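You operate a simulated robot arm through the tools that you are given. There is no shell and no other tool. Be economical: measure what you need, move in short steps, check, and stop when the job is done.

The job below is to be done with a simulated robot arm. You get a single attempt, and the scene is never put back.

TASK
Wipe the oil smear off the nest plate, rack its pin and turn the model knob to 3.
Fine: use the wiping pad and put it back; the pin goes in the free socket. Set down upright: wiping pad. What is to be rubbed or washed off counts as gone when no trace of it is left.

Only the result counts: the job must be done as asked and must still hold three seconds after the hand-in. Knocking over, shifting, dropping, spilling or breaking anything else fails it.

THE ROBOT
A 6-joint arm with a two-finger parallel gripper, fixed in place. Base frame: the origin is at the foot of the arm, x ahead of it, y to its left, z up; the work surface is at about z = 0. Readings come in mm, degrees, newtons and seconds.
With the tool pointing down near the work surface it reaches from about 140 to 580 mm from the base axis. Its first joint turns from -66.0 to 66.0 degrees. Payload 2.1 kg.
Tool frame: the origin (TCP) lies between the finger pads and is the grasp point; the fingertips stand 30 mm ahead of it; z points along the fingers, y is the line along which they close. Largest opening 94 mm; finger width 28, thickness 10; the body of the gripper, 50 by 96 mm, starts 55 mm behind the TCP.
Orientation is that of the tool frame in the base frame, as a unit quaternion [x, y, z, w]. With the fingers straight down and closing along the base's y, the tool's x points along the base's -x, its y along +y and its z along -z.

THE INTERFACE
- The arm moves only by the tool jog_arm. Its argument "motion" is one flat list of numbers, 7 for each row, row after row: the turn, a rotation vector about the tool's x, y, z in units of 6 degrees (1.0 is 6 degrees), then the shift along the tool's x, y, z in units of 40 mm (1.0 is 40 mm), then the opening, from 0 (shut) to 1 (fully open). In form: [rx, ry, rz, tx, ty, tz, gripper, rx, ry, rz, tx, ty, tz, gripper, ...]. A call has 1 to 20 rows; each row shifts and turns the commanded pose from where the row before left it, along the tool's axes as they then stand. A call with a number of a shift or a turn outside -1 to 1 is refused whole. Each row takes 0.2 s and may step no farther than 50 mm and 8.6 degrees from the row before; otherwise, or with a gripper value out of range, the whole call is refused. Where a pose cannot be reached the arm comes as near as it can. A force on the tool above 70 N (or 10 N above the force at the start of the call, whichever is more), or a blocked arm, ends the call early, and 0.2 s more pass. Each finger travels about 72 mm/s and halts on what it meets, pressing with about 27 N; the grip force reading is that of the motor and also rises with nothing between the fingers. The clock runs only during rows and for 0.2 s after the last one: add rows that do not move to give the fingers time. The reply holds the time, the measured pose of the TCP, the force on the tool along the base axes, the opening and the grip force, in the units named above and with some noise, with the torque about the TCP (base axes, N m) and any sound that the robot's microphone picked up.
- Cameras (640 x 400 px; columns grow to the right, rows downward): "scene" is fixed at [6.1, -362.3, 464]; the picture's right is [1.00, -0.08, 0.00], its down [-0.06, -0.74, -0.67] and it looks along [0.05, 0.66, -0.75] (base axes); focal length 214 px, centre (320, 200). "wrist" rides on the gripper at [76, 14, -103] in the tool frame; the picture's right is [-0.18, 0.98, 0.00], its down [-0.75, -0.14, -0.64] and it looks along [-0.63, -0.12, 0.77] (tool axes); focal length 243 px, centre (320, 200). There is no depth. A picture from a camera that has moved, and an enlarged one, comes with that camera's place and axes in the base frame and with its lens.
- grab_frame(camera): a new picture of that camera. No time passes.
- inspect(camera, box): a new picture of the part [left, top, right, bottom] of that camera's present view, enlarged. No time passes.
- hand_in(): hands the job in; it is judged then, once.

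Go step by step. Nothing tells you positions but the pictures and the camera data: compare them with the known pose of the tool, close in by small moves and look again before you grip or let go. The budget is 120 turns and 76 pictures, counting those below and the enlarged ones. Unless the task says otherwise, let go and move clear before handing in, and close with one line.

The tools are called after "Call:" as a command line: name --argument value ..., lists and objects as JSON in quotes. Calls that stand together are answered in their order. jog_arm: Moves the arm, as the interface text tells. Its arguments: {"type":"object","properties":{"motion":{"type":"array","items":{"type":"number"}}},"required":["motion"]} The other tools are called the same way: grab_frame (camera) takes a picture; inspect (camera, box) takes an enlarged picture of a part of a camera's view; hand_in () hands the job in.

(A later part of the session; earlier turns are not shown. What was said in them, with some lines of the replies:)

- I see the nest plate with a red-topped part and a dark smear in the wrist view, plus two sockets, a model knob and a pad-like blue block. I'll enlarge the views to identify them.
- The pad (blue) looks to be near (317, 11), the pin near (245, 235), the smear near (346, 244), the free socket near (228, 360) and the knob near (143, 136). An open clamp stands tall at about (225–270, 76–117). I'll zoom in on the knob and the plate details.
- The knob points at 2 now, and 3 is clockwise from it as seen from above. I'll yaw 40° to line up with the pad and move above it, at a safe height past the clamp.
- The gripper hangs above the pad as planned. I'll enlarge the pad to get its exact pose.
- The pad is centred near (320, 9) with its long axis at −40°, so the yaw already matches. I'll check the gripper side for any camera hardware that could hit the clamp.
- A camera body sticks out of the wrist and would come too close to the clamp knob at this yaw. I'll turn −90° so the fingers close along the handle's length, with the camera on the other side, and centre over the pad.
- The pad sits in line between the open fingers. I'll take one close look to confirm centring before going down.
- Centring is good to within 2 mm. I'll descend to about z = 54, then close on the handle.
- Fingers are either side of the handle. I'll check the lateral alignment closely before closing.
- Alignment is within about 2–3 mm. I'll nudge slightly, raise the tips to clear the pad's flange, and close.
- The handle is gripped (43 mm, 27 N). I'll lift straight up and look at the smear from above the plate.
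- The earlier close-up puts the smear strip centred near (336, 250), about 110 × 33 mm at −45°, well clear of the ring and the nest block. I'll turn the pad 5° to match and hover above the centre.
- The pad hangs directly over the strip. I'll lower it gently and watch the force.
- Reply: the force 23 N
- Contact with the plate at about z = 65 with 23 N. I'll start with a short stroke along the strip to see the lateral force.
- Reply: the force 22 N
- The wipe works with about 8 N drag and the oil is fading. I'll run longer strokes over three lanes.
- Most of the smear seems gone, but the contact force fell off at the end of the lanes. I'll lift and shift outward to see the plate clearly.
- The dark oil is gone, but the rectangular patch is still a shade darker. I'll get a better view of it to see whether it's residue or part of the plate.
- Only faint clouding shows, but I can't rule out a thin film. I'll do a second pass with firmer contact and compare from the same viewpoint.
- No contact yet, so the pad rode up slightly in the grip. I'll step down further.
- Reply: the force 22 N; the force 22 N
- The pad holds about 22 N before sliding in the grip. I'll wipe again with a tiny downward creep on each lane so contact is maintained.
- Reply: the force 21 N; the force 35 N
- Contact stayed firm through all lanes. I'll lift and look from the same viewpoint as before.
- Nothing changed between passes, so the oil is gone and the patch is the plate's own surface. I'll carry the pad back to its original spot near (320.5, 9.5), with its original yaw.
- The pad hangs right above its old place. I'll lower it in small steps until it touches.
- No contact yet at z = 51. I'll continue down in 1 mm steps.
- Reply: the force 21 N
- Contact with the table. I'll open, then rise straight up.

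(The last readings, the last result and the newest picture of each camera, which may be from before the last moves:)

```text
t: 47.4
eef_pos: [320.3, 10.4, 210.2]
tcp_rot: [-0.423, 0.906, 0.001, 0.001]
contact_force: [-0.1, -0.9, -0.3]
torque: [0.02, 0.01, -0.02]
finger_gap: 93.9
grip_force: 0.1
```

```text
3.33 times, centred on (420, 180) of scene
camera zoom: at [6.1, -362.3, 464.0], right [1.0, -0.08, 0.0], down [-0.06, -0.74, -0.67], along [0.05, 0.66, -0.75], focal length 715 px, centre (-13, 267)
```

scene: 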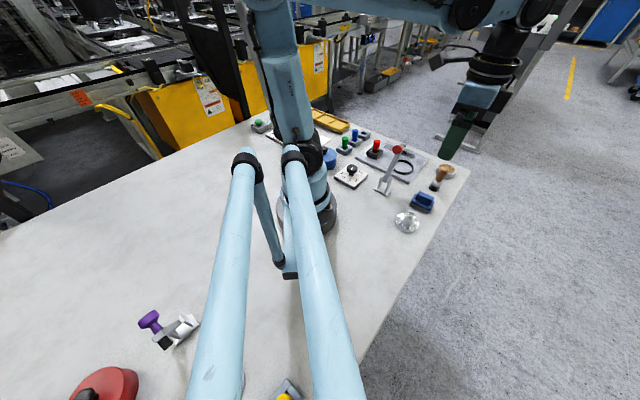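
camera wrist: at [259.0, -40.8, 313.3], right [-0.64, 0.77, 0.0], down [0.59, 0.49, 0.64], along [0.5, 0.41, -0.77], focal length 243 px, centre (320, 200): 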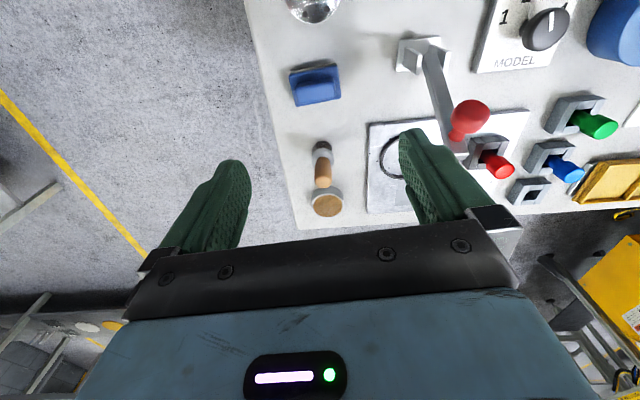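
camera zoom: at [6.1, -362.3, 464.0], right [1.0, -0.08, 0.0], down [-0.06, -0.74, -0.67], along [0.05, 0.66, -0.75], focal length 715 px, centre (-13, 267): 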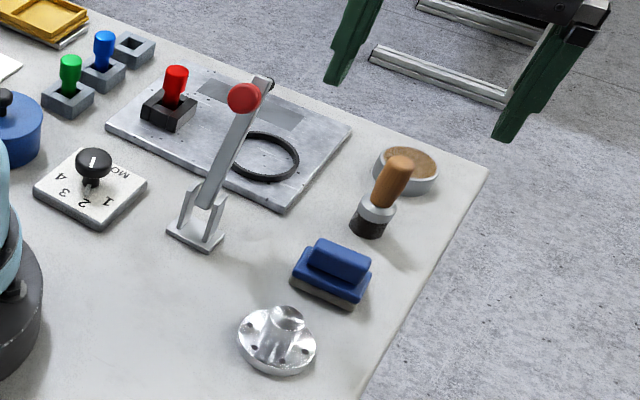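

The pad stands upright back at its place. Now I'll move above the pin near (245, 235), staying higher than the clamp.

Call:
jog_arm --motion '[0, 0, 0.833, 0, 0, -0.5, 1, 0, 0, 0, -0.331, 0.6625, 0, 1, 0, 0, 0, -0.331, 0.6625, 0, 1, 0, 0, 0, -0.331, 0.6625, 0, 1, 0, 0, 0, -0.331, 0.6625, 0, 1, 0, 0, 0, -0.331, 0.6625, 0, 1, 0, 0, 0, -0.331, 0.6625, 0, 1, 0, 0, 0, -0.331, 0.6625, 0, 1, 0, 0, 0, -0.331, 0.6625, 0, 1, 0, 0, 0, 0, 0, 0.5, 1, 0, 0, 0, 0, 0, 0.5, 1, 0, 0, 0, 0, 0, 0, 1]'

Call:
grab_frame --camera "wrist"

Call:
inspect --camera "wrist" --box '[270, 60, 370, 160]'

Call:
inspect --camera "scene" --box '[335, 110, 415, 170]'

```text
t: 50.0
eef_pos: [243.9, 234.6, 190.3]
tcp_rot: [-0.383, 0.924, 0.0, 0.001]
contact_force: [0.0, -0.1, -0.6]
torque: [0.02, 0.01, 0.01]
finger_gap: 93.9
grip_force: 0.1
```

```text
40 pictures are left
camera wrist: at [179.7, 190.5, 293.3], right [-0.57, 0.82, 0.0], down [0.63, 0.43, 0.64], along [0.53, 0.36, -0.77], focal length 243 px, centre (320, 200)
```

wrist: 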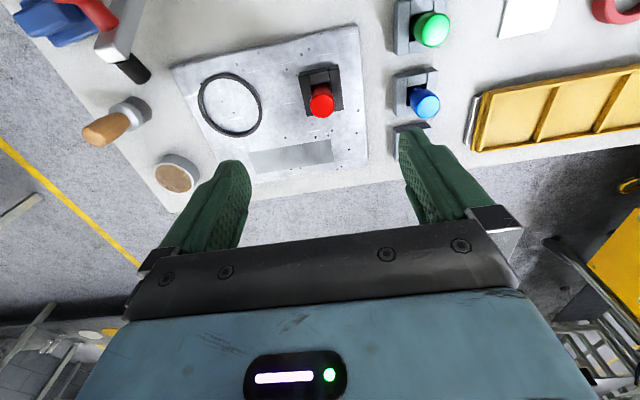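

```text
4.00 times, centred on (320, 110) of wrist
camera zoom: at [179.7, 190.5, 293.3], right [-0.57, 0.82, 0.0], down [0.63, 0.43, 0.64], along [0.53, 0.36, -0.77], focal length 970 px, centre (320, 560)
```

zoom: 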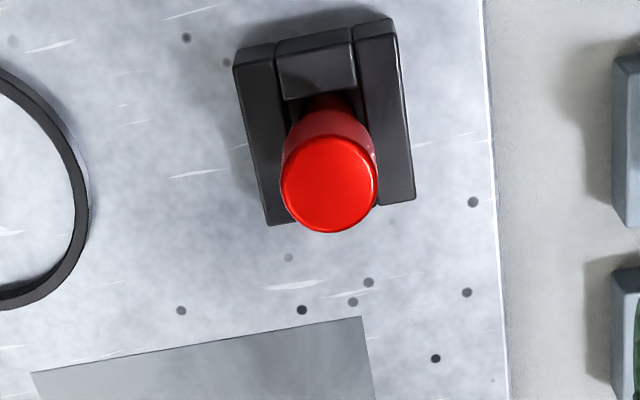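

```text
6.67 times, centred on (375, 140) of scene
camera zoom: at [6.1, -362.3, 464.0], right [1.0, -0.08, 0.0], down [-0.06, -0.74, -0.67], along [0.05, 0.66, -0.75], focal length 1430 px, centre (-47, 600)
```

zoom: 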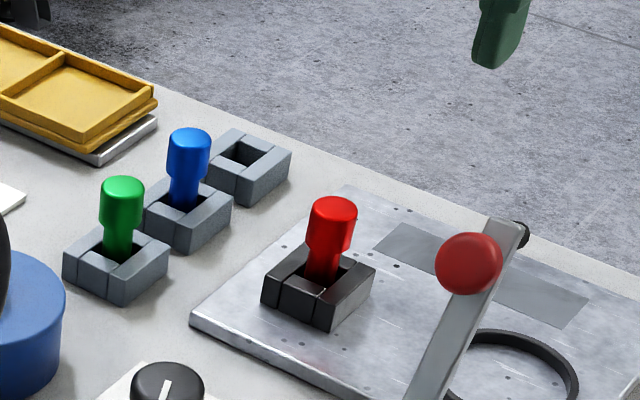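

The pin's cap is about 22 mm across, with its top at (242, 235, 66). I'll descend to just above it and check alignment.

Call:
jog_arm --motion '[0, 0, 0, 0.02, 0.03, 0.7, 1, 0, 0, 0, 0, 0, 0.7, 1, 0, 0, 0, 0, 0, 0.7, 1, 0, 0, 0, 0, 0, 0, 1]'

Call:
inspect --camera "wrist" --box '[240, 80, 400, 200]'

```text
t: 51.0
eef_pos: [244.0, 234.1, 107.6]
tcp_rot: [-0.383, 0.924, 0.0, 0.001]
contact_force: [-0.5, -0.1, -0.4]
torque: [0.0, 0.03, 0.0]
finger_gap: 94.0
grip_force: 0.1
```

```text
3.33 times, centred on (320, 140) of wrist
camera zoom: at [179.0, 190.5, 210.3], right [-0.57, 0.82, 0.0], down [0.63, 0.43, 0.64], along [0.53, 0.36, -0.77], focal length 809 px, centre (320, 400)
```

zoom: 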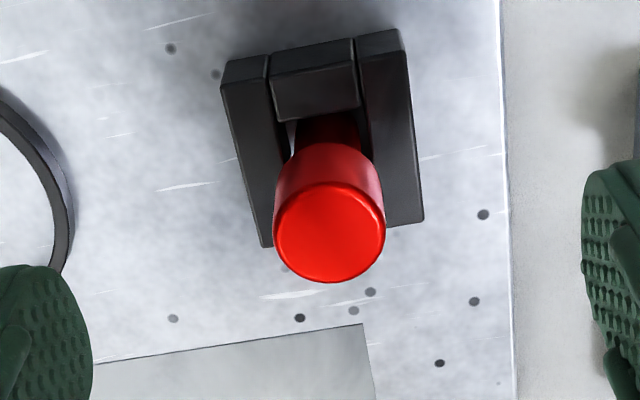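

Aligned within about 1.5 mm. I'll make the small correction, go down to z ≈ 70 and grip the cap.

Call:
jog_arm --motion '[0, 0, 0, -0.01, 0.035, 0.5, 1, 0, 0, 0, 0, 0, 0.44, 1, 0, 0, 0, 0, 0, 0, 0.6, 0, 0, 0, 0, 0, 0, 0.1, 0, 0, 0, 0, 0, 0, 0.1, 0, 0, 0, 0, 0, 0, 0.1, 0, 0, 0, 0, 0, 0, 0.1]'

Call:
inspect --camera "wrist" --box '[240, 100, 400, 220]'

Call:
inspect --camera "scene" --box '[335, 90, 435, 170]'

```text
t: 52.6
eef_pos: [244.5, 235.2, 68.8]
tcp_rot: [-0.383, 0.924, 0.0, 0.001]
contact_force: [0.0, -0.2, 0.3]
torque: [-0.01, -0.02, 0.0]
finger_gap: 21.5
grip_force: 26.6
```

```text
3.33 times, centred on (320, 160) of wrist
camera zoom: at [178.2, 191.3, 172.7], right [-0.57, 0.82, 0.0], down [0.63, 0.43, 0.64], along [0.53, 0.36, -0.77], focal length 809 px, centre (320, 333)
```

zoom: 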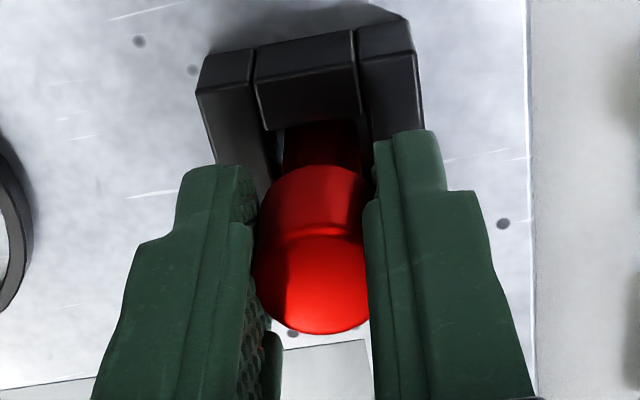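

```text
5.00 times, centred on (385, 130) of scene
camera zoom: at [6.1, -362.3, 464.0], right [1.0, -0.08, 0.0], down [-0.06, -0.74, -0.67], along [0.05, 0.66, -0.75], focal length 1072 px, centre (-5, 550)
```

zoom: 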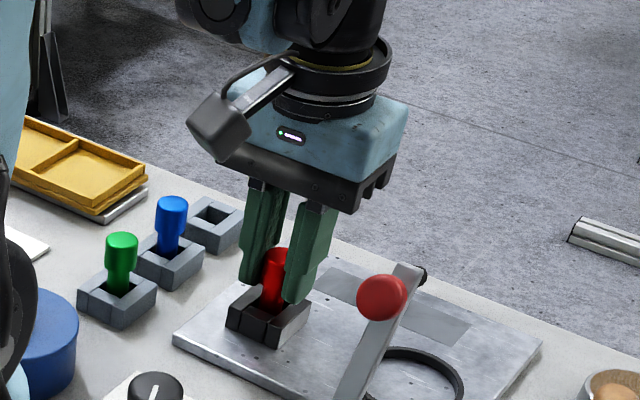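

The cap is gripped at 21.5 mm. I'll lift straight up.

Call:
jog_arm --motion '[0, 0, 0, 0, 0, -0.3, 0.1, 0, 0, 0, 0, 0, -0.4, 0.1, 0, 0, 0, 0, 0, -0.6, 0.1, 0, 0, 0, 0, 0, -0.9, 0.1, 0, 0, 0, 0, 0, -0.8, 0.1, 0, 0, 0, 0, 0, 0, 0.1]'

Call:
grab_frame --camera "wrist"

Call:
inspect --camera "scene" --box '[335, 60, 435, 170]'

```text
t: 54.0
eef_pos: [242.4, 235.7, 189.2]
tcp_rot: [-0.382, 0.924, 0.0, 0.0]
contact_force: [-0.1, -0.6, -0.7]
torque: [0.02, 0.03, 0.03]
finger_gap: 21.4
grip_force: 26.7
```

```text
34 pictures are left
camera wrist: at [178.5, 191.7, 292.5], right [-0.57, 0.82, 0.0], down [0.63, 0.43, 0.64], along [0.53, 0.36, -0.77], focal length 243 px, centre (320, 200)
```

wrist: 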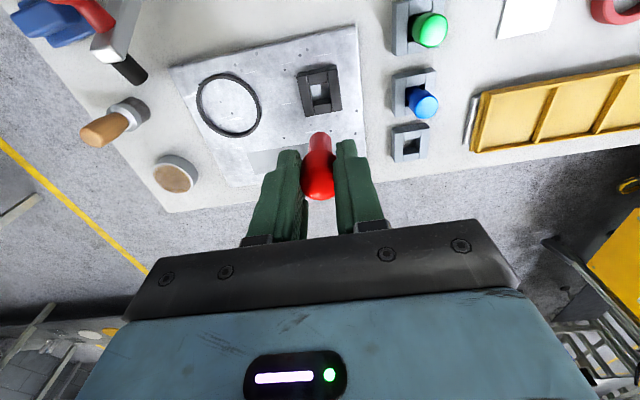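

```text
3.64 times, centred on (385, 115) of scene
camera zoom: at [6.1, -362.3, 464.0], right [1.0, -0.08, 0.0], down [-0.06, -0.74, -0.67], along [0.05, 0.66, -0.75], focal length 780 px, centre (84, 509)
```

zoom: 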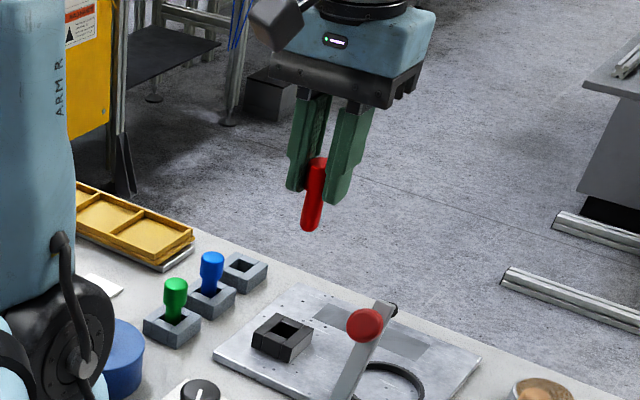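

The pin is out cleanly with a round shank. I'll enlarge the free socket from here to fix its position.

Call:
inspect --camera "wrist" --box '[280, 60, 460, 180]'

Call:
inspect --camera "scene" --box '[335, 110, 415, 170]'

```text
3.33 times, centred on (370, 120) of wrist
camera zoom: at [178.5, 191.7, 292.5], right [-0.57, 0.82, 0.0], down [0.63, 0.43, 0.64], along [0.53, 0.36, -0.77], focal length 809 px, centre (153, 467)
```

zoom: 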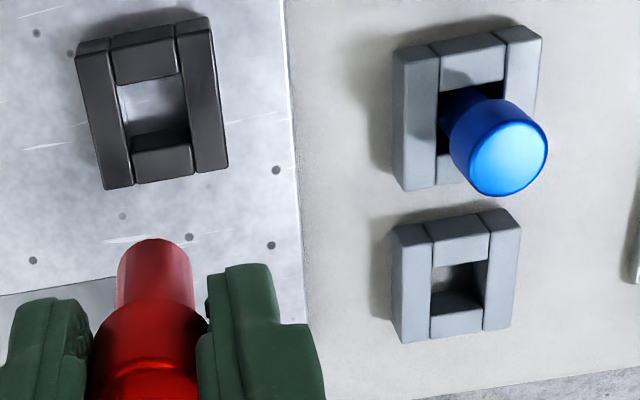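

```text
6.67 times, centred on (375, 140) of scene
camera zoom: at [6.1, -362.3, 464.0], right [1.0, -0.08, 0.0], down [-0.06, -0.74, -0.67], along [0.05, 0.66, -0.75], focal length 1430 px, centre (-47, 600)
```

zoom: 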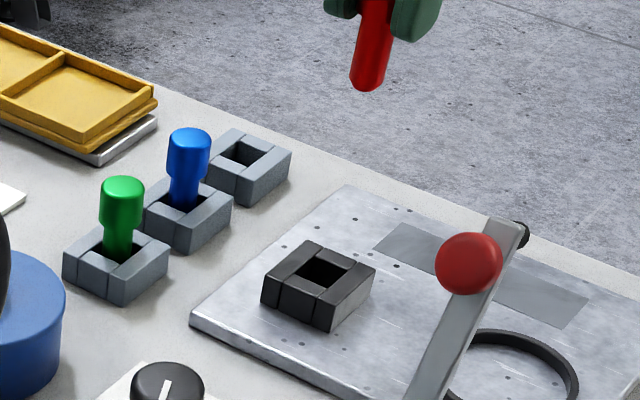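

The nest check agrees with my geometry, which puts the free socket near (231.5, 363), in a 45° row with the blue pin. I'll carry the pin above it and look again.

Call:
jog_arm --motion '[0, 0, 0, -0.515, 0.61, 0, 0.1, 0, 0, 0, -0.515, 0.61, 0, 0.1, 0, 0, 0, -0.515, 0.61, 0, 0.1, 0, 0, 0, -0.515, 0.61, 0, 0.1, 0, 0, 0, 0, 0, 0.6, 0.1, 0, 0, 0, 0, 0, 0.6, 0.1, 0, 0, 0, 0, 0, 0, 0.1]'

Call:
inspect --camera "wrist" --box '[240, 60, 400, 220]'

Call:
inspect --camera "scene" --box '[335, 70, 435, 170]'

```text
t: 55.6
eef_pos: [232.2, 364.9, 140.7]
tcp_rot: [-0.383, 0.924, 0.0, 0.001]
contact_force: [-0.3, -0.7, 0.4]
torque: [0.03, 0.01, -0.01]
finger_gap: 21.5
grip_force: 26.8
```

```text
2.50 times, centred on (320, 140) of wrist
camera zoom: at [167.2, 319.5, 243.9], right [-0.57, 0.82, 0.0], down [0.63, 0.43, 0.64], along [0.53, 0.36, -0.77], focal length 606 px, centre (320, 350)
```

zoom: 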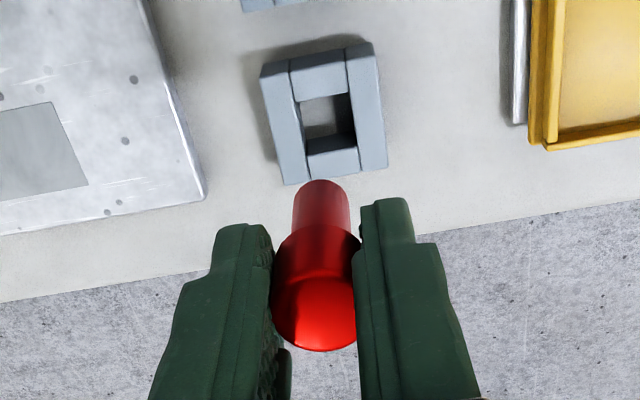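

```text
4.00 times, centred on (385, 120) of scene
camera zoom: at [6.1, -362.3, 464.0], right [1.0, -0.08, 0.0], down [-0.06, -0.74, -0.67], along [0.05, 0.66, -0.75], focal length 858 px, centre (60, 520)
```

zoom: 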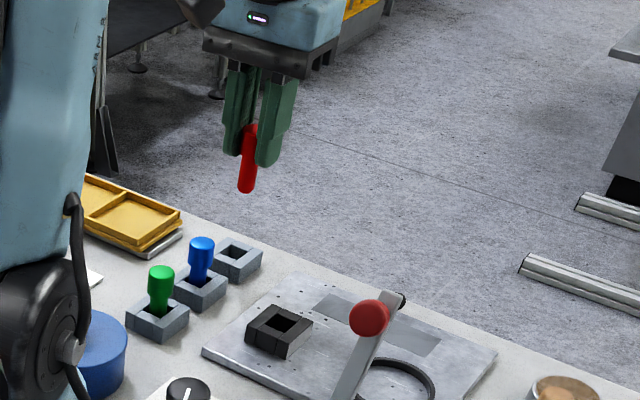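

The hole is about 2 mm off to tool +y and 2–3 mm toward −x. I'll correct and descend to just above the socket to re-check.

Call:
jog_arm --motion '[0, 0, 0, -0.067, 0.053, 0.3, 0.1, 0, 0, 0, 0, 0, 0.5, 0.1, 0, 0, 0, 0, 0, 0.4, 0.1, 0, 0, 0, 0, 0, 0, 0.1]'

Call:
inspect --camera "wrist" --box '[260, 90, 380, 190]'

Call:
inspect --camera "scene" --box '[350, 100, 410, 150]'

```text
t: 56.6
eef_pos: [231.7, 367.4, 93.5]
tcp_rot: [-0.384, 0.923, 0.0, 0.001]
contact_force: [0.0, 0.2, 0.2]
torque: [0.0, 0.04, 0.03]
finger_gap: 21.4
grip_force: 27.1
```

```text
4.00 times, centred on (320, 140) of wrist
camera zoom: at [167.0, 323.3, 195.9], right [-0.57, 0.82, 0.0], down [0.63, 0.43, 0.64], along [0.53, 0.36, -0.77], focal length 970 px, centre (320, 440)
```

zoom: 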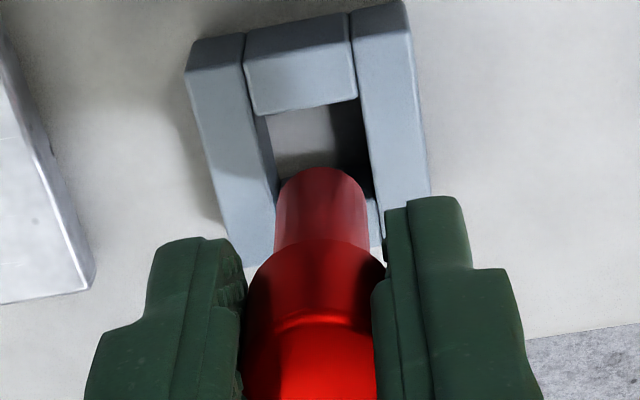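

```text
8.00 times, centred on (380, 125) of scene
camera zoom: at [6.1, -362.3, 464.0], right [1.0, -0.08, 0.0], down [-0.06, -0.74, -0.67], along [0.05, 0.66, -0.75], focal length 1716 px, centre (-160, 800)
```

zoom: 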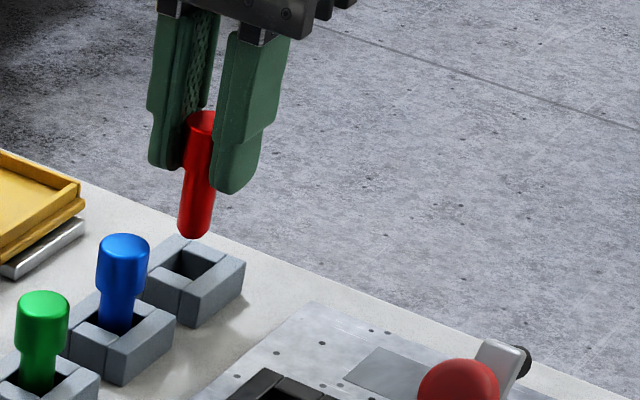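

Pin and hole line up to within about 1 mm, with roughly 1.7 mm clearance each side. I'll lower it slowly, watching for force.

Call:
jog_arm --motion '[0, 0, 0, -0.005, -0.013, 0.15, 0.1, 0, 0, 0, 0, 0, 0.15, 0.1, 0, 0, 0, 0, 0, 0.1, 0.1, 0, 0, 0, 0, 0, 0, 0.1]'

Call:
jog_arm --motion '[0, 0, 0, 0, 0, 0.08, 0.1, 0, 0, 0, 0, 0, 0, 0.1]'

```text
t: 57.6
eef_pos: [232.4, 366.5, 77.1]
tcp_rot: [-0.383, 0.924, 0.0, 0.001]
contact_force: [-0.2, -1.1, -0.4]
torque: [-0.01, 0.02, 0.0]
finger_gap: 21.5
grip_force: 26.5
```

```text
t: 58.2
eef_pos: [233.3, 366.6, 73.5]
tcp_rot: [-0.383, 0.924, 0.001, 0.0]
contact_force: [0.4, 0.8, 0.1]
torque: [0.03, 0.03, -0.01]
finger_gap: 21.2
grip_force: 27.3
```

No contact force at z = 73.5, so the pin looks to be entering the hole. I'll verify visually while continuing.

Call:
jog_arm --motion '[0, 0, 0, 0, 0, 0.08, 0.1, 0, 0, 0, 0, 0, 0.08, 0.1, 0, 0, 0, 0, 0, 0, 0.1]'

Call:
inspect --camera "scene" --box '[350, 100, 410, 150]'

```text
t: 59.0
eef_pos: [233.1, 366.7, 66.7]
tcp_rot: [-0.384, 0.923, 0.0, 0.001]
contact_force: [-0.6, 1.0, 0.4]
torque: [0.01, 0.02, 0.01]
finger_gap: 21.5
grip_force: 27.5
```

```text
8.00 times, centred on (380, 125) of scene
camera zoom: at [6.1, -362.3, 464.0], right [1.0, -0.08, 0.0], down [-0.06, -0.74, -0.67], along [0.05, 0.66, -0.75], focal length 1716 px, centre (-160, 800)
```

zoom: 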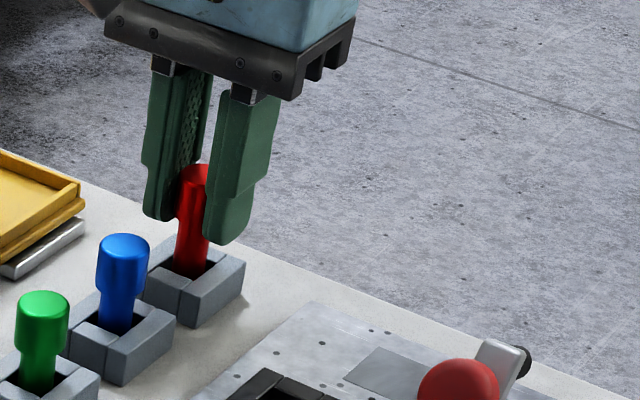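

The pin is inside the socket. I'll keep lowering to the bottom in small steps.

Call:
jog_arm --motion '[0, 0, 0, 0, 0, 0.1, 0.1, 0, 0, 0, 0, 0, 0, 0.1]'

Call:
jog_arm --motion '[0, 0, 0, 0, 0, 0.04, 0.1, 0, 0, 0, 0, 0, 0, 0.1]'

Call:
jog_arm --motion '[0, 0, 0, 0, 0, 0.04, 0.1, 0, 0, 0, 0, 0, 0, 0.1]'

```text
t: 59.6
eef_pos: [232.5, 368.4, 64.2]
tcp_rot: [-0.384, 0.923, 0.0, 0.001]
contact_force: [0.9, 0.5, 0.4]
torque: [0.03, 0.0, -0.01]
finger_gap: 21.5
grip_force: 26.9
```

```text
t: 60.2
eef_pos: [233.1, 366.7, 61.7]
tcp_rot: [-0.383, 0.924, 0.0, 0.001]
contact_force: [-0.4, -0.4, -0.3]
torque: [0.01, 0.02, 0.04]
finger_gap: 21.5
grip_force: 27.1
```

```text
t: 60.8
eef_pos: [232.9, 365.9, 60.1]
tcp_rot: [-0.383, 0.924, 0.001, 0.001]
contact_force: [0.0, -0.1, -0.1]
torque: [0.02, 0.02, 0.0]
finger_gap: 21.6
grip_force: 27.6
```

Call:
jog_arm --motion '[0, 0, 0, 0, 0, 0.03, 0.1, 0, 0, 0, 0, 0, 0, 0.1]'

Call:
jog_arm --motion '[0, 0, 0, 0, 0, 0.03, 0.1, 0, 0, 0, 0, 0, 0, 0.1]'

```text
t: 61.4
eef_pos: [233.1, 366.8, 59.0]
tcp_rot: [-0.384, 0.923, 0.0, 0.0]
contact_force: [-1.3, -1.0, 13.2]
torque: [-0.06, 0.08, -0.01]
finger_gap: 21.3
grip_force: 26.9
```

```text
t: 62.0
eef_pos: [233.4, 366.8, 58.5]
tcp_rot: [-0.384, 0.923, 0.0, 0.001]
contact_force: [-1.5, -0.8, 20.2]
torque: [-0.01, -0.01, 0.01]
finger_gap: 21.7
grip_force: 27.2
```

The pin is seated on the bottom. I'll open only halfway, since the tray is nearby, and rise straight up.

Call:
jog_arm --motion '[0, 0, 0, 0, 0, -0.015, 0.1, 0, 0, 0, 0, 0, 0, 0.4, 0, 0, 0, 0, 0, 0, 0.5, 0, 0, 0, 0, 0, 0, 0.5, 0, 0, 0, 0, 0, -0.4, 0.5, 0, 0, 0, 0, 0, -0.8, 0.5, 0, 0, 0, 0, 0, -0.9, 0.5, 0, 0, 0, 0, 0, -0.9, 0.5, 0, 0, 0, 0, 0, -0.5, 0.5, 0, 0, 0, 0, 0, 0, 0.5]'

Call:
grab_frame --camera "wrist"

Call:
inspect --camera "scene" --box '[330, 110, 430, 190]'

```text
t: 64.2
eef_pos: [233.0, 366.0, 197.6]
tcp_rot: [-0.383, 0.924, 0.0, 0.001]
contact_force: [0.6, -0.3, 0.3]
torque: [0.03, 0.01, -0.01]
finger_gap: 46.9
grip_force: 0.0
```

```text
25 pictures are left
camera wrist: at [168.2, 321.7, 302.1], right [-0.57, 0.82, 0.0], down [0.63, 0.43, 0.64], along [0.53, 0.36, -0.77], focal length 243 px, centre (320, 200)
```

wrist: 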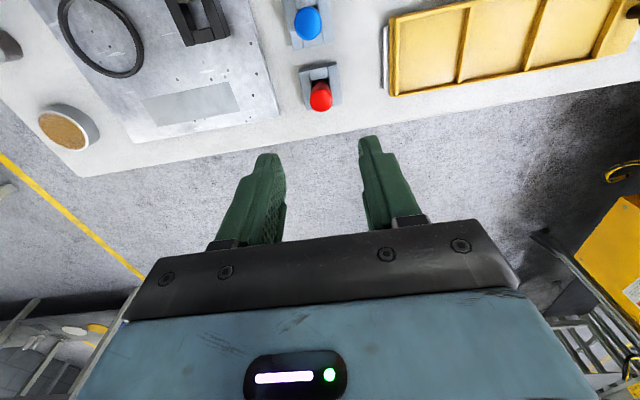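

```text
5.00 times, centred on (380, 150) of scene
camera zoom: at [6.1, -362.3, 464.0], right [1.0, -0.08, 0.0], down [-0.06, -0.74, -0.67], along [0.05, 0.66, -0.75], focal length 1072 px, centre (20, 450)
```

zoom: 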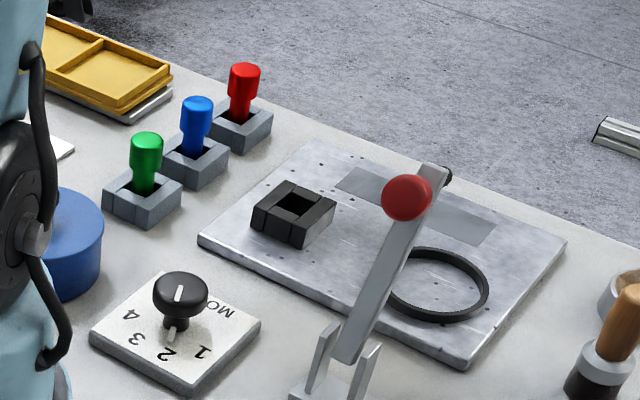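

The pin is racked in the free socket. Next is the knob, near (142, 133). I'll yaw so the camera stays clear of the arm's column and move above it.

Call:
jog_arm --motion '[0, 0, -0.972, 0, 0, 0, 0.5, 0, 0, -0.972, 0, 0, 0, 0.5, 0, 0, -0.972, 0, 0, 0, 0.5, 0, 0, -0.972, 0, 0, 0, 0.5, 0, 0, -0.972, 0, 0, 0, 0.5, 0, 0, -0.972, 0, 0, 0, 0.5, 0, 0, -0.972, 0, 0, 0, 0.5, 0, 0, -0.972, 0, 0, 0, 0.5, 0, 0, -0.972, 0, 0, 0, 0.5, 0, 0, -0.972, 0, 0, 0, 0.5, 0, 0, -0.972, 0, 0, 0, 0.5, 0, 0, -0.972, 0, 0, 0, 0.5, 0, 0, 0, 0.617, 0.647, 0, 0.5, 0, 0, 0, 0.617, 0.647, 0, 0.5, 0, 0, 0, 0.617, 0.647, 0, 0.5, 0, 0, 0, 0.617, 0.647, 0, 0.5, 0, 0, 0, 0.617, 0.647, 0, 0.5, 0, 0, 0, 0.617, 0.647, 0, 0.5, 0, 0, 0, 0.617, 0.647, 0, 0.5, 0, 0, 0, 0, 0, 0, 0.5]'

Call:
grab_frame --camera "wrist"

Call:
grab_frame --camera "scene"

```text
t: 68.4
eef_pos: [140.7, 132.3, 198.7]
tcp_rot: [0.843, -0.537, -0.001, -0.001]
contact_force: [0.6, 0.2, 0.5]
torque: [0.02, 0.01, -0.01]
finger_gap: 47.1
grip_force: 0.1
```

```text
23 pictures are left
camera wrist: at [159.9, 57.0, 301.4], right [-0.97, -0.25, 0.0], down [-0.19, 0.74, 0.64], along [-0.16, 0.62, -0.77], focal length 243 px, centre (320, 200)
```

wrist: 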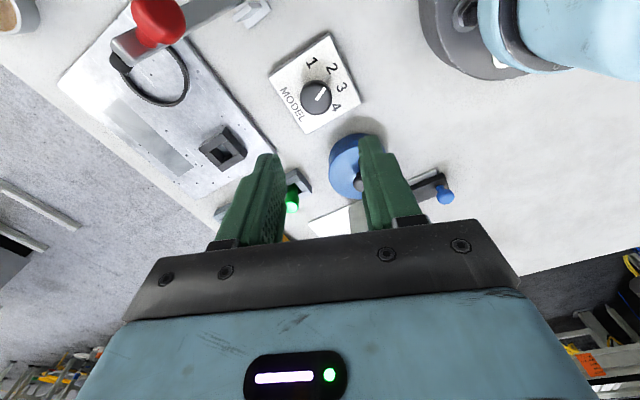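

```text
22 pictures are left
```

scene: 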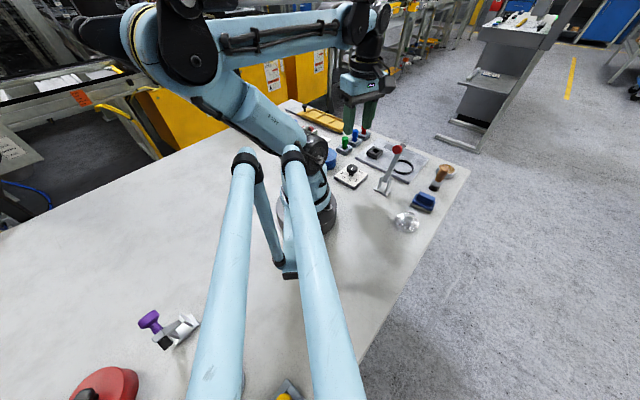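

I have a clear overhead view of the dial; a blue lidded canister stands close by. I'll enlarge it.

Call:
inspect --camera "wrist" --box '[250, 20, 410, 200]'

Call:
inspect --camera "wrist" --box '[265, 30, 365, 135]'

Call:
inspect --camera "scene" --box '[310, 130, 380, 200]'

```text
2.22 times, centred on (330, 110) of wrist
camera zoom: at [159.9, 57.0, 301.4], right [-0.97, -0.25, 0.0], down [-0.19, 0.74, 0.64], along [-0.16, 0.62, -0.77], focal length 539 px, centre (298, 400)
```

zoom: 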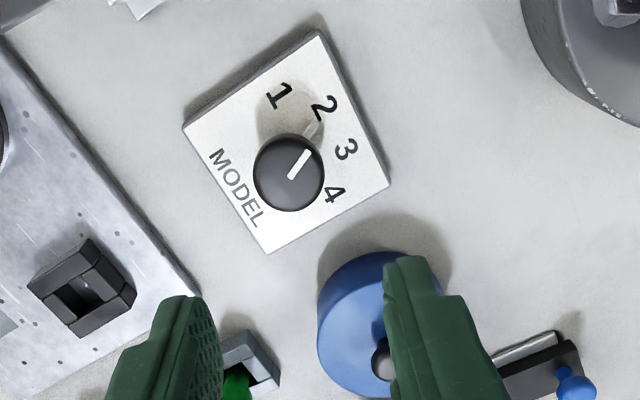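

```text
3.81 times, centred on (315, 82) of wrist
camera zoom: at [159.9, 57.0, 301.4], right [-0.97, -0.25, 0.0], down [-0.19, 0.74, 0.64], along [-0.16, 0.62, -0.77], focal length 924 px, centre (339, 648)
```

zoom: 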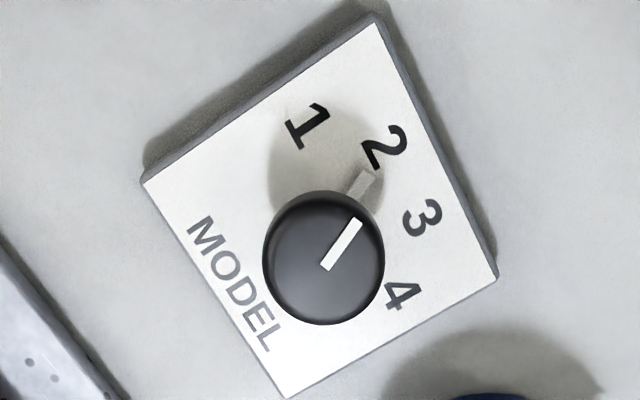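

```text
5.71 times, centred on (345, 165) of scene
camera zoom: at [6.1, -362.3, 464.0], right [1.0, -0.08, 0.0], down [-0.06, -0.74, -0.67], along [0.05, 0.66, -0.75], focal length 1226 px, centre (177, 400)
```

zoom: 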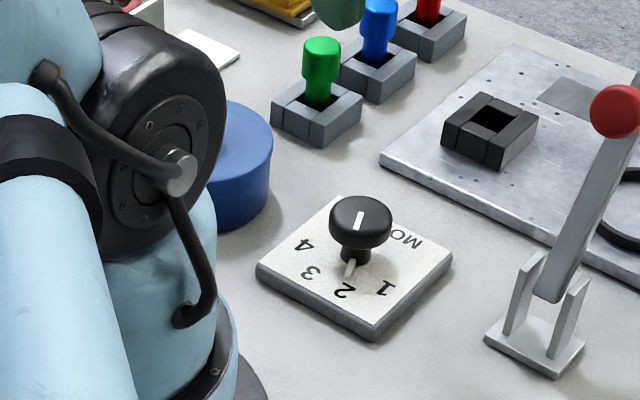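

The dial is centred near (143, 136) with 45–46° between numbers, the pointer is at 2, and the cap top is around z = 39. I'll correct the offset and descend part-way.

Call:
jog_arm --motion '[0, 0, 0, -0.08, -0.106, 0.6, 0.55, 0, 0, 0, 0, 0, 0.8, 0.55, 0, 0, 0, 0, 0, 0.8, 0.55, 0, 0, 0, 0, 0, 0.7, 0.55, 0, 0, 0, 0, 0, 0, 0.55]'

Call:
inspect --camera "wrist" --box '[240, 80, 400, 220]'

Call:
inspect --camera "scene" --box '[310, 90, 420, 200]'

```text
t: 69.6
eef_pos: [144.8, 136.8, 81.8]
tcp_rot: [0.843, -0.537, -0.001, -0.001]
contact_force: [-0.1, 0.0, 0.2]
torque: [0.03, -0.01, 0.03]
finger_gap: 51.5
grip_force: 0.0
```

```text
2.86 times, centred on (320, 150) of wrist
camera zoom: at [162.9, 62.4, 185.4], right [-0.97, -0.25, 0.0], down [-0.19, 0.74, 0.64], along [-0.16, 0.62, -0.77], focal length 693 px, centre (320, 343)
```

zoom: 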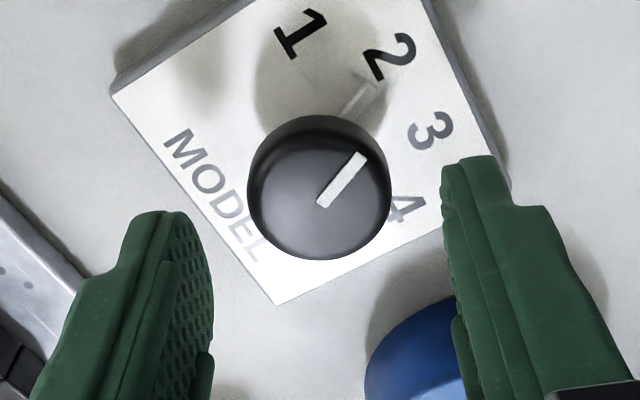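

```text
3.64 times, centred on (365, 145) of scene
camera zoom: at [6.1, -362.3, 464.0], right [1.0, -0.08, 0.0], down [-0.06, -0.74, -0.67], along [0.05, 0.66, -0.75], focal length 780 px, centre (156, 400)
```

zoom: 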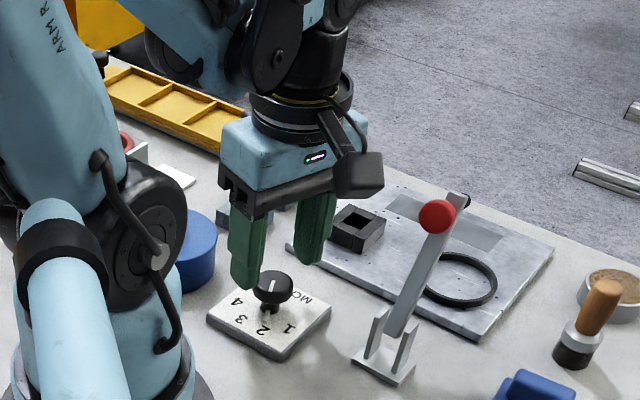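

The knob cap is centred between the fingers. I'll go down and grip it.

Call:
jog_arm --motion '[0, 0, 0, 0, 0, 0.35, 0.55, 0, 0, 0, 0, 0, 0.27, 0.55, 0, 0, 0, 0, 0, 0, 0.55, 0, 0, 0, 0, 0, 0, 0.2, 0, 0, 0, 0, 0, 0, 0.2, 0, 0, 0, 0, 0, 0, 0.2]'

Call:
inspect --camera "wrist" --box '[240, 80, 400, 220]'

```text
t: 71.0
eef_pos: [145.2, 138.4, 57.2]
tcp_rot: [0.843, -0.538, 0.0, -0.002]
contact_force: [5.3, 5.5, -22.4]
torque: [0.02, -0.15, 0.02]
finger_gap: 33.3
grip_force: 45.1
```

```text
2.86 times, centred on (320, 150) of wrist
camera zoom: at [162.8, 62.6, 160.8], right [-0.97, -0.25, 0.0], down [-0.19, 0.74, 0.64], along [-0.16, 0.62, -0.77], focal length 693 px, centre (320, 343)
```

zoom: 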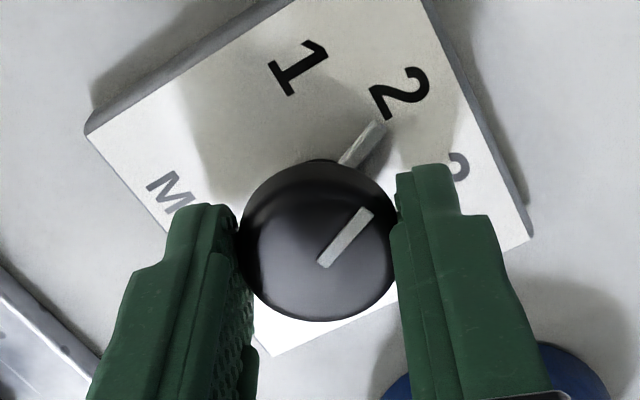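

The grip is on, but the tool is being pulled down with 22 N. I'll ease down a hair to relieve it before turning.

Call:
jog_arm --motion '[0, 0, 0, 0, 0, 0.015, 0.2, 0, 0, 0, 0, 0, 0, 0.2]'

```text
t: 71.6
eef_pos: [144.5, 138.8, 57.9]
tcp_rot: [0.843, -0.537, 0.0, 0.0]
contact_force: [-0.1, -2.9, 37.6]
torque: [-0.13, -0.04, -0.01]
finger_gap: 33.2
grip_force: 44.7
```

Contact is very stiff (about 100 N/mm), so I'll back up 0.35 mm to zero it.

Call:
jog_arm --motion '[0, 0, 0, 0, 0, -0.009, 0.2, 0, 0, 0, 0, 0, 0, 0.2]'

```text
t: 72.2
eef_pos: [145.1, 138.6, 56.9]
tcp_rot: [0.843, -0.537, 0.002, -0.002]
contact_force: [9.9, -2.6, 10.4]
torque: [0.17, -0.17, 0.04]
finger_gap: 33.2
grip_force: 45.4
```

Forces are now small. I'll start turning clockwise in small steps, watching the loads.

Call:
jog_arm --motion '[0, 0, 0.6, 0, 0, 0, 0.2, 0, 0, 0.6, 0, 0, 0, 0.2, 0, 0, 0.6, 0, 0, 0, 0.2, 0, 0, 0, 0, 0, 0, 0.2]'

Call:
inspect --camera "wrist" --box '[240, 80, 400, 220]'

```text
t: 73.2
eef_pos: [143.7, 138.8, 57.8]
tcp_rot: [0.788, -0.615, 0.0, -0.001]
contact_force: [14.5, -0.1, -7.8]
torque: [-0.52, -0.45, 0.0]
finger_gap: 33.1
grip_force: 44.9
```

```text
2.86 times, centred on (320, 150) of wrist
camera zoom: at [148.3, 60.5, 160.4], right [-1.0, -0.06, 0.0], down [-0.05, 0.76, 0.64], along [-0.04, 0.64, -0.77], focal length 693 px, centre (320, 343)
```

zoom: 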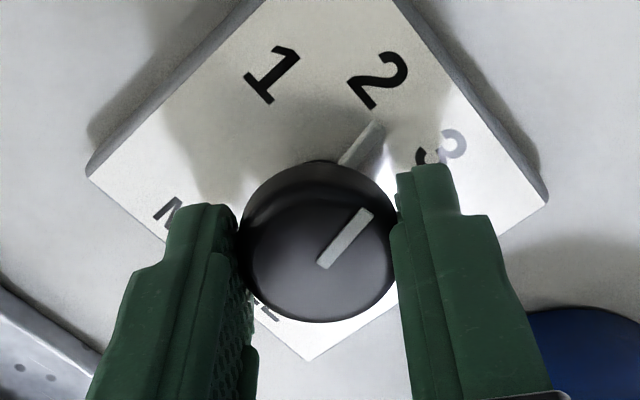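

The knob turns with the gripper. I'll carry on turning.

Call:
jog_arm --motion '[0, 0, 0.6, 0, 0, 0, 0.2, 0, 0, 0.6, 0, 0, 0, 0.2, 0, 0, 0.6, 0, 0, 0, 0.2, 0, 0, 0, 0, 0, 0, 0.2]'

Call:
jog_arm --motion '[0, 0, 0.6, 0, 0, 0, 0.2, 0, 0, 0.6, 0, 0, 0, 0.2, 0, 0, 0.6, 0, 0, 0, 0.2, 0, 0, 0, 0, 0, 0, 0.2]'

Call:
jog_arm --motion '[0, 0, 0.6, 0, 0, 0, 0.2, 0, 0, 0.6, 0, 0, 0, 0.2, 0, 0, 0.6, 0, 0, 0, 0.2, 0, 0, 0, 0, 0, 0, 0.2]'

Call:
inspect --camera "wrist" --box '[240, 60, 400, 220]'

```text
t: 74.2
eef_pos: [144.9, 138.6, 57.0]
tcp_rot: [0.727, -0.686, 0.001, -0.002]
contact_force: [17.7, 1.3, 0.1]
torque: [-0.45, -0.38, 0.01]
finger_gap: 33.4
grip_force: 44.6
```

```text
t: 75.2
eef_pos: [143.7, 137.5, 57.2]
tcp_rot: [-0.66, 0.751, 0.0, 0.002]
contact_force: [20.8, 2.5, -5.3]
torque: [-0.24, -0.39, 0.02]
finger_gap: 33.5
grip_force: 45.1
```

```text
t: 76.2
eef_pos: [145.7, 138.6, 56.9]
tcp_rot: [-0.586, 0.811, -0.001, 0.002]
contact_force: [18.4, -2.5, 6.2]
torque: [0.3, -0.59, 0.0]
finger_gap: 33.1
grip_force: 45.6
```

```text
2.50 times, centred on (320, 140) of wrist
camera zoom: at [106.1, 70.0, 160.3], right [-0.88, 0.48, 0.0], down [0.37, 0.67, 0.64], along [0.31, 0.56, -0.76], focal length 606 px, centre (320, 350)
```

zoom: 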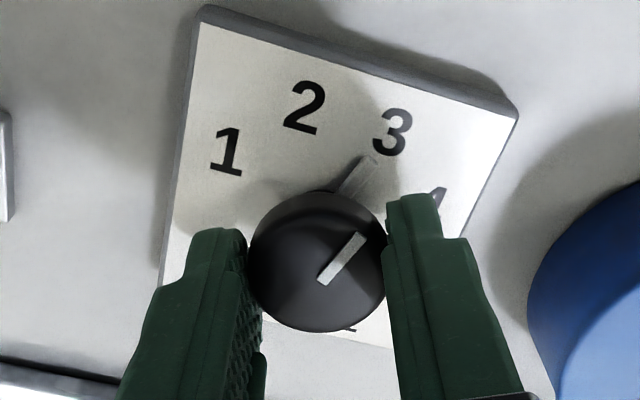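

The pointer has turned 43° without slipping, and 3 is 45° from 2. I'll add the last 1.8°, then release and rise.

Call:
jog_arm --motion '[0, 0, 0.3, 0, 0, 0, 0.2, 0, 0, 0, 0, 0, 0, 0.2]'

Call:
jog_arm --motion '[0, 0, 0, 0, 0, 0, 0.45, 0, 0, 0, 0, 0, 0, 0.55, 0, 0, 0, 0, 0, 0, 0.55, 0, 0, 0, 0, 0, -0.4, 0.55, 0, 0, 0, 0, 0, -0.8, 0.55, 0, 0, 0, 0, 0, -0.9, 0.55, 0, 0, 0, 0, 0, -0.9, 0.55, 0, 0, 0, 0, 0, -0.5, 0.55, 0, 0, 0, 0, 0, 0, 0.55]'

Call:
inspect --camera "wrist" --box '[265, 30, 375, 135]'

Call:
inspect --camera "scene" --box '[340, 155, 380, 195]'

```text
t: 76.8
eef_pos: [145.1, 137.5, 57.9]
tcp_rot: [-0.574, 0.819, 0.0, 0.002]
contact_force: [17.2, -2.3, 24.2]
torque: [0.1, -0.59, -0.02]
finger_gap: 33.0
grip_force: 45.2
```

```text
t: 78.8
eef_pos: [143.5, 138.7, 196.9]
tcp_rot: [-0.574, 0.819, 0.0, 0.001]
contact_force: [-0.3, 0.1, 0.2]
torque: [-0.02, -0.04, 0.0]
finger_gap: 52.0
grip_force: 0.0
```

```text
3.81 times, centred on (320, 82) of wrist
camera zoom: at [103.0, 70.1, 300.4], right [-0.86, 0.51, 0.0], down [0.39, 0.66, 0.64], along [0.33, 0.55, -0.77], focal length 924 px, centre (320, 648)
```

zoom: 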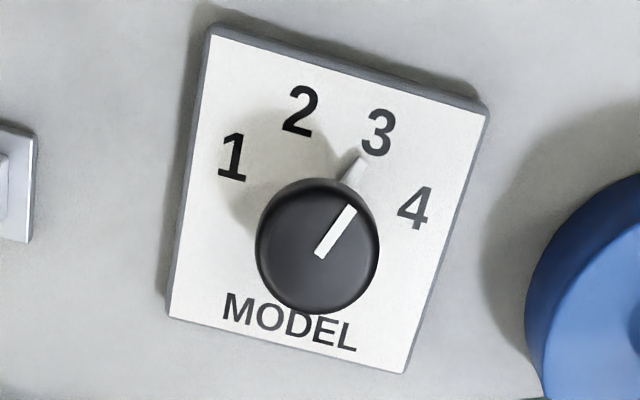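

```text
10.00 times, centred on (360, 175) of scene
camera zoom: at [6.1, -362.3, 464.0], right [1.0, -0.08, 0.0], down [-0.06, -0.74, -0.67], along [0.05, 0.66, -0.75], focal length 2145 px, centre (-80, 450)
```

zoom: 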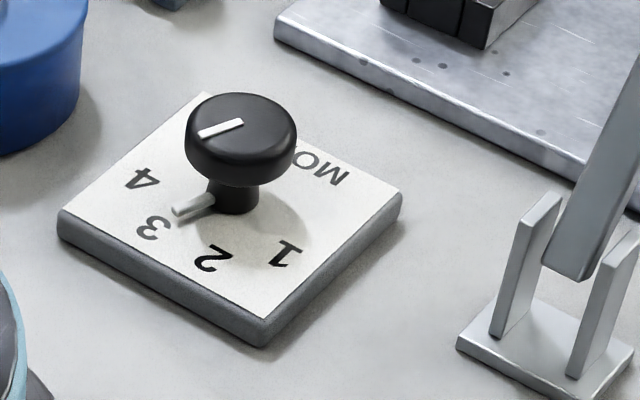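

The pointer now aims at 3, the dial hasn't moved, and the arm is clear. I'll do one last check of the whole table before handing in.

Call:
inspect --camera "scene" --box '[320, 110, 480, 240]'

```text
3.08 times, centred on (400, 175) of scene
camera zoom: at [6.1, -362.3, 464.0], right [1.0, -0.08, 0.0], down [-0.06, -0.74, -0.67], along [0.05, 0.66, -0.75], focal length 660 px, centre (74, 277)
```

zoom: 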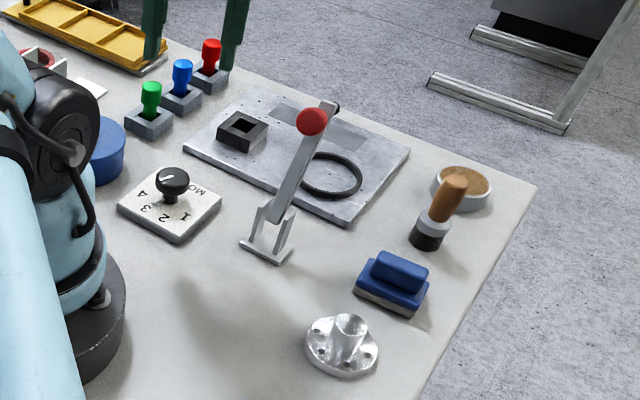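

The plate is clean, the red pin is in the formerly free socket, the pad is upright in its place, the knob is at 3, and nothing else looks disturbed. I'm handing in.

Call:
hand_in

```text
The job is handed in.
```

I wiped the oil smear off the nest plate, put the pad back upright in its place, racked the red pin in the free socket and turned the model knob to 3; the job is handed in.
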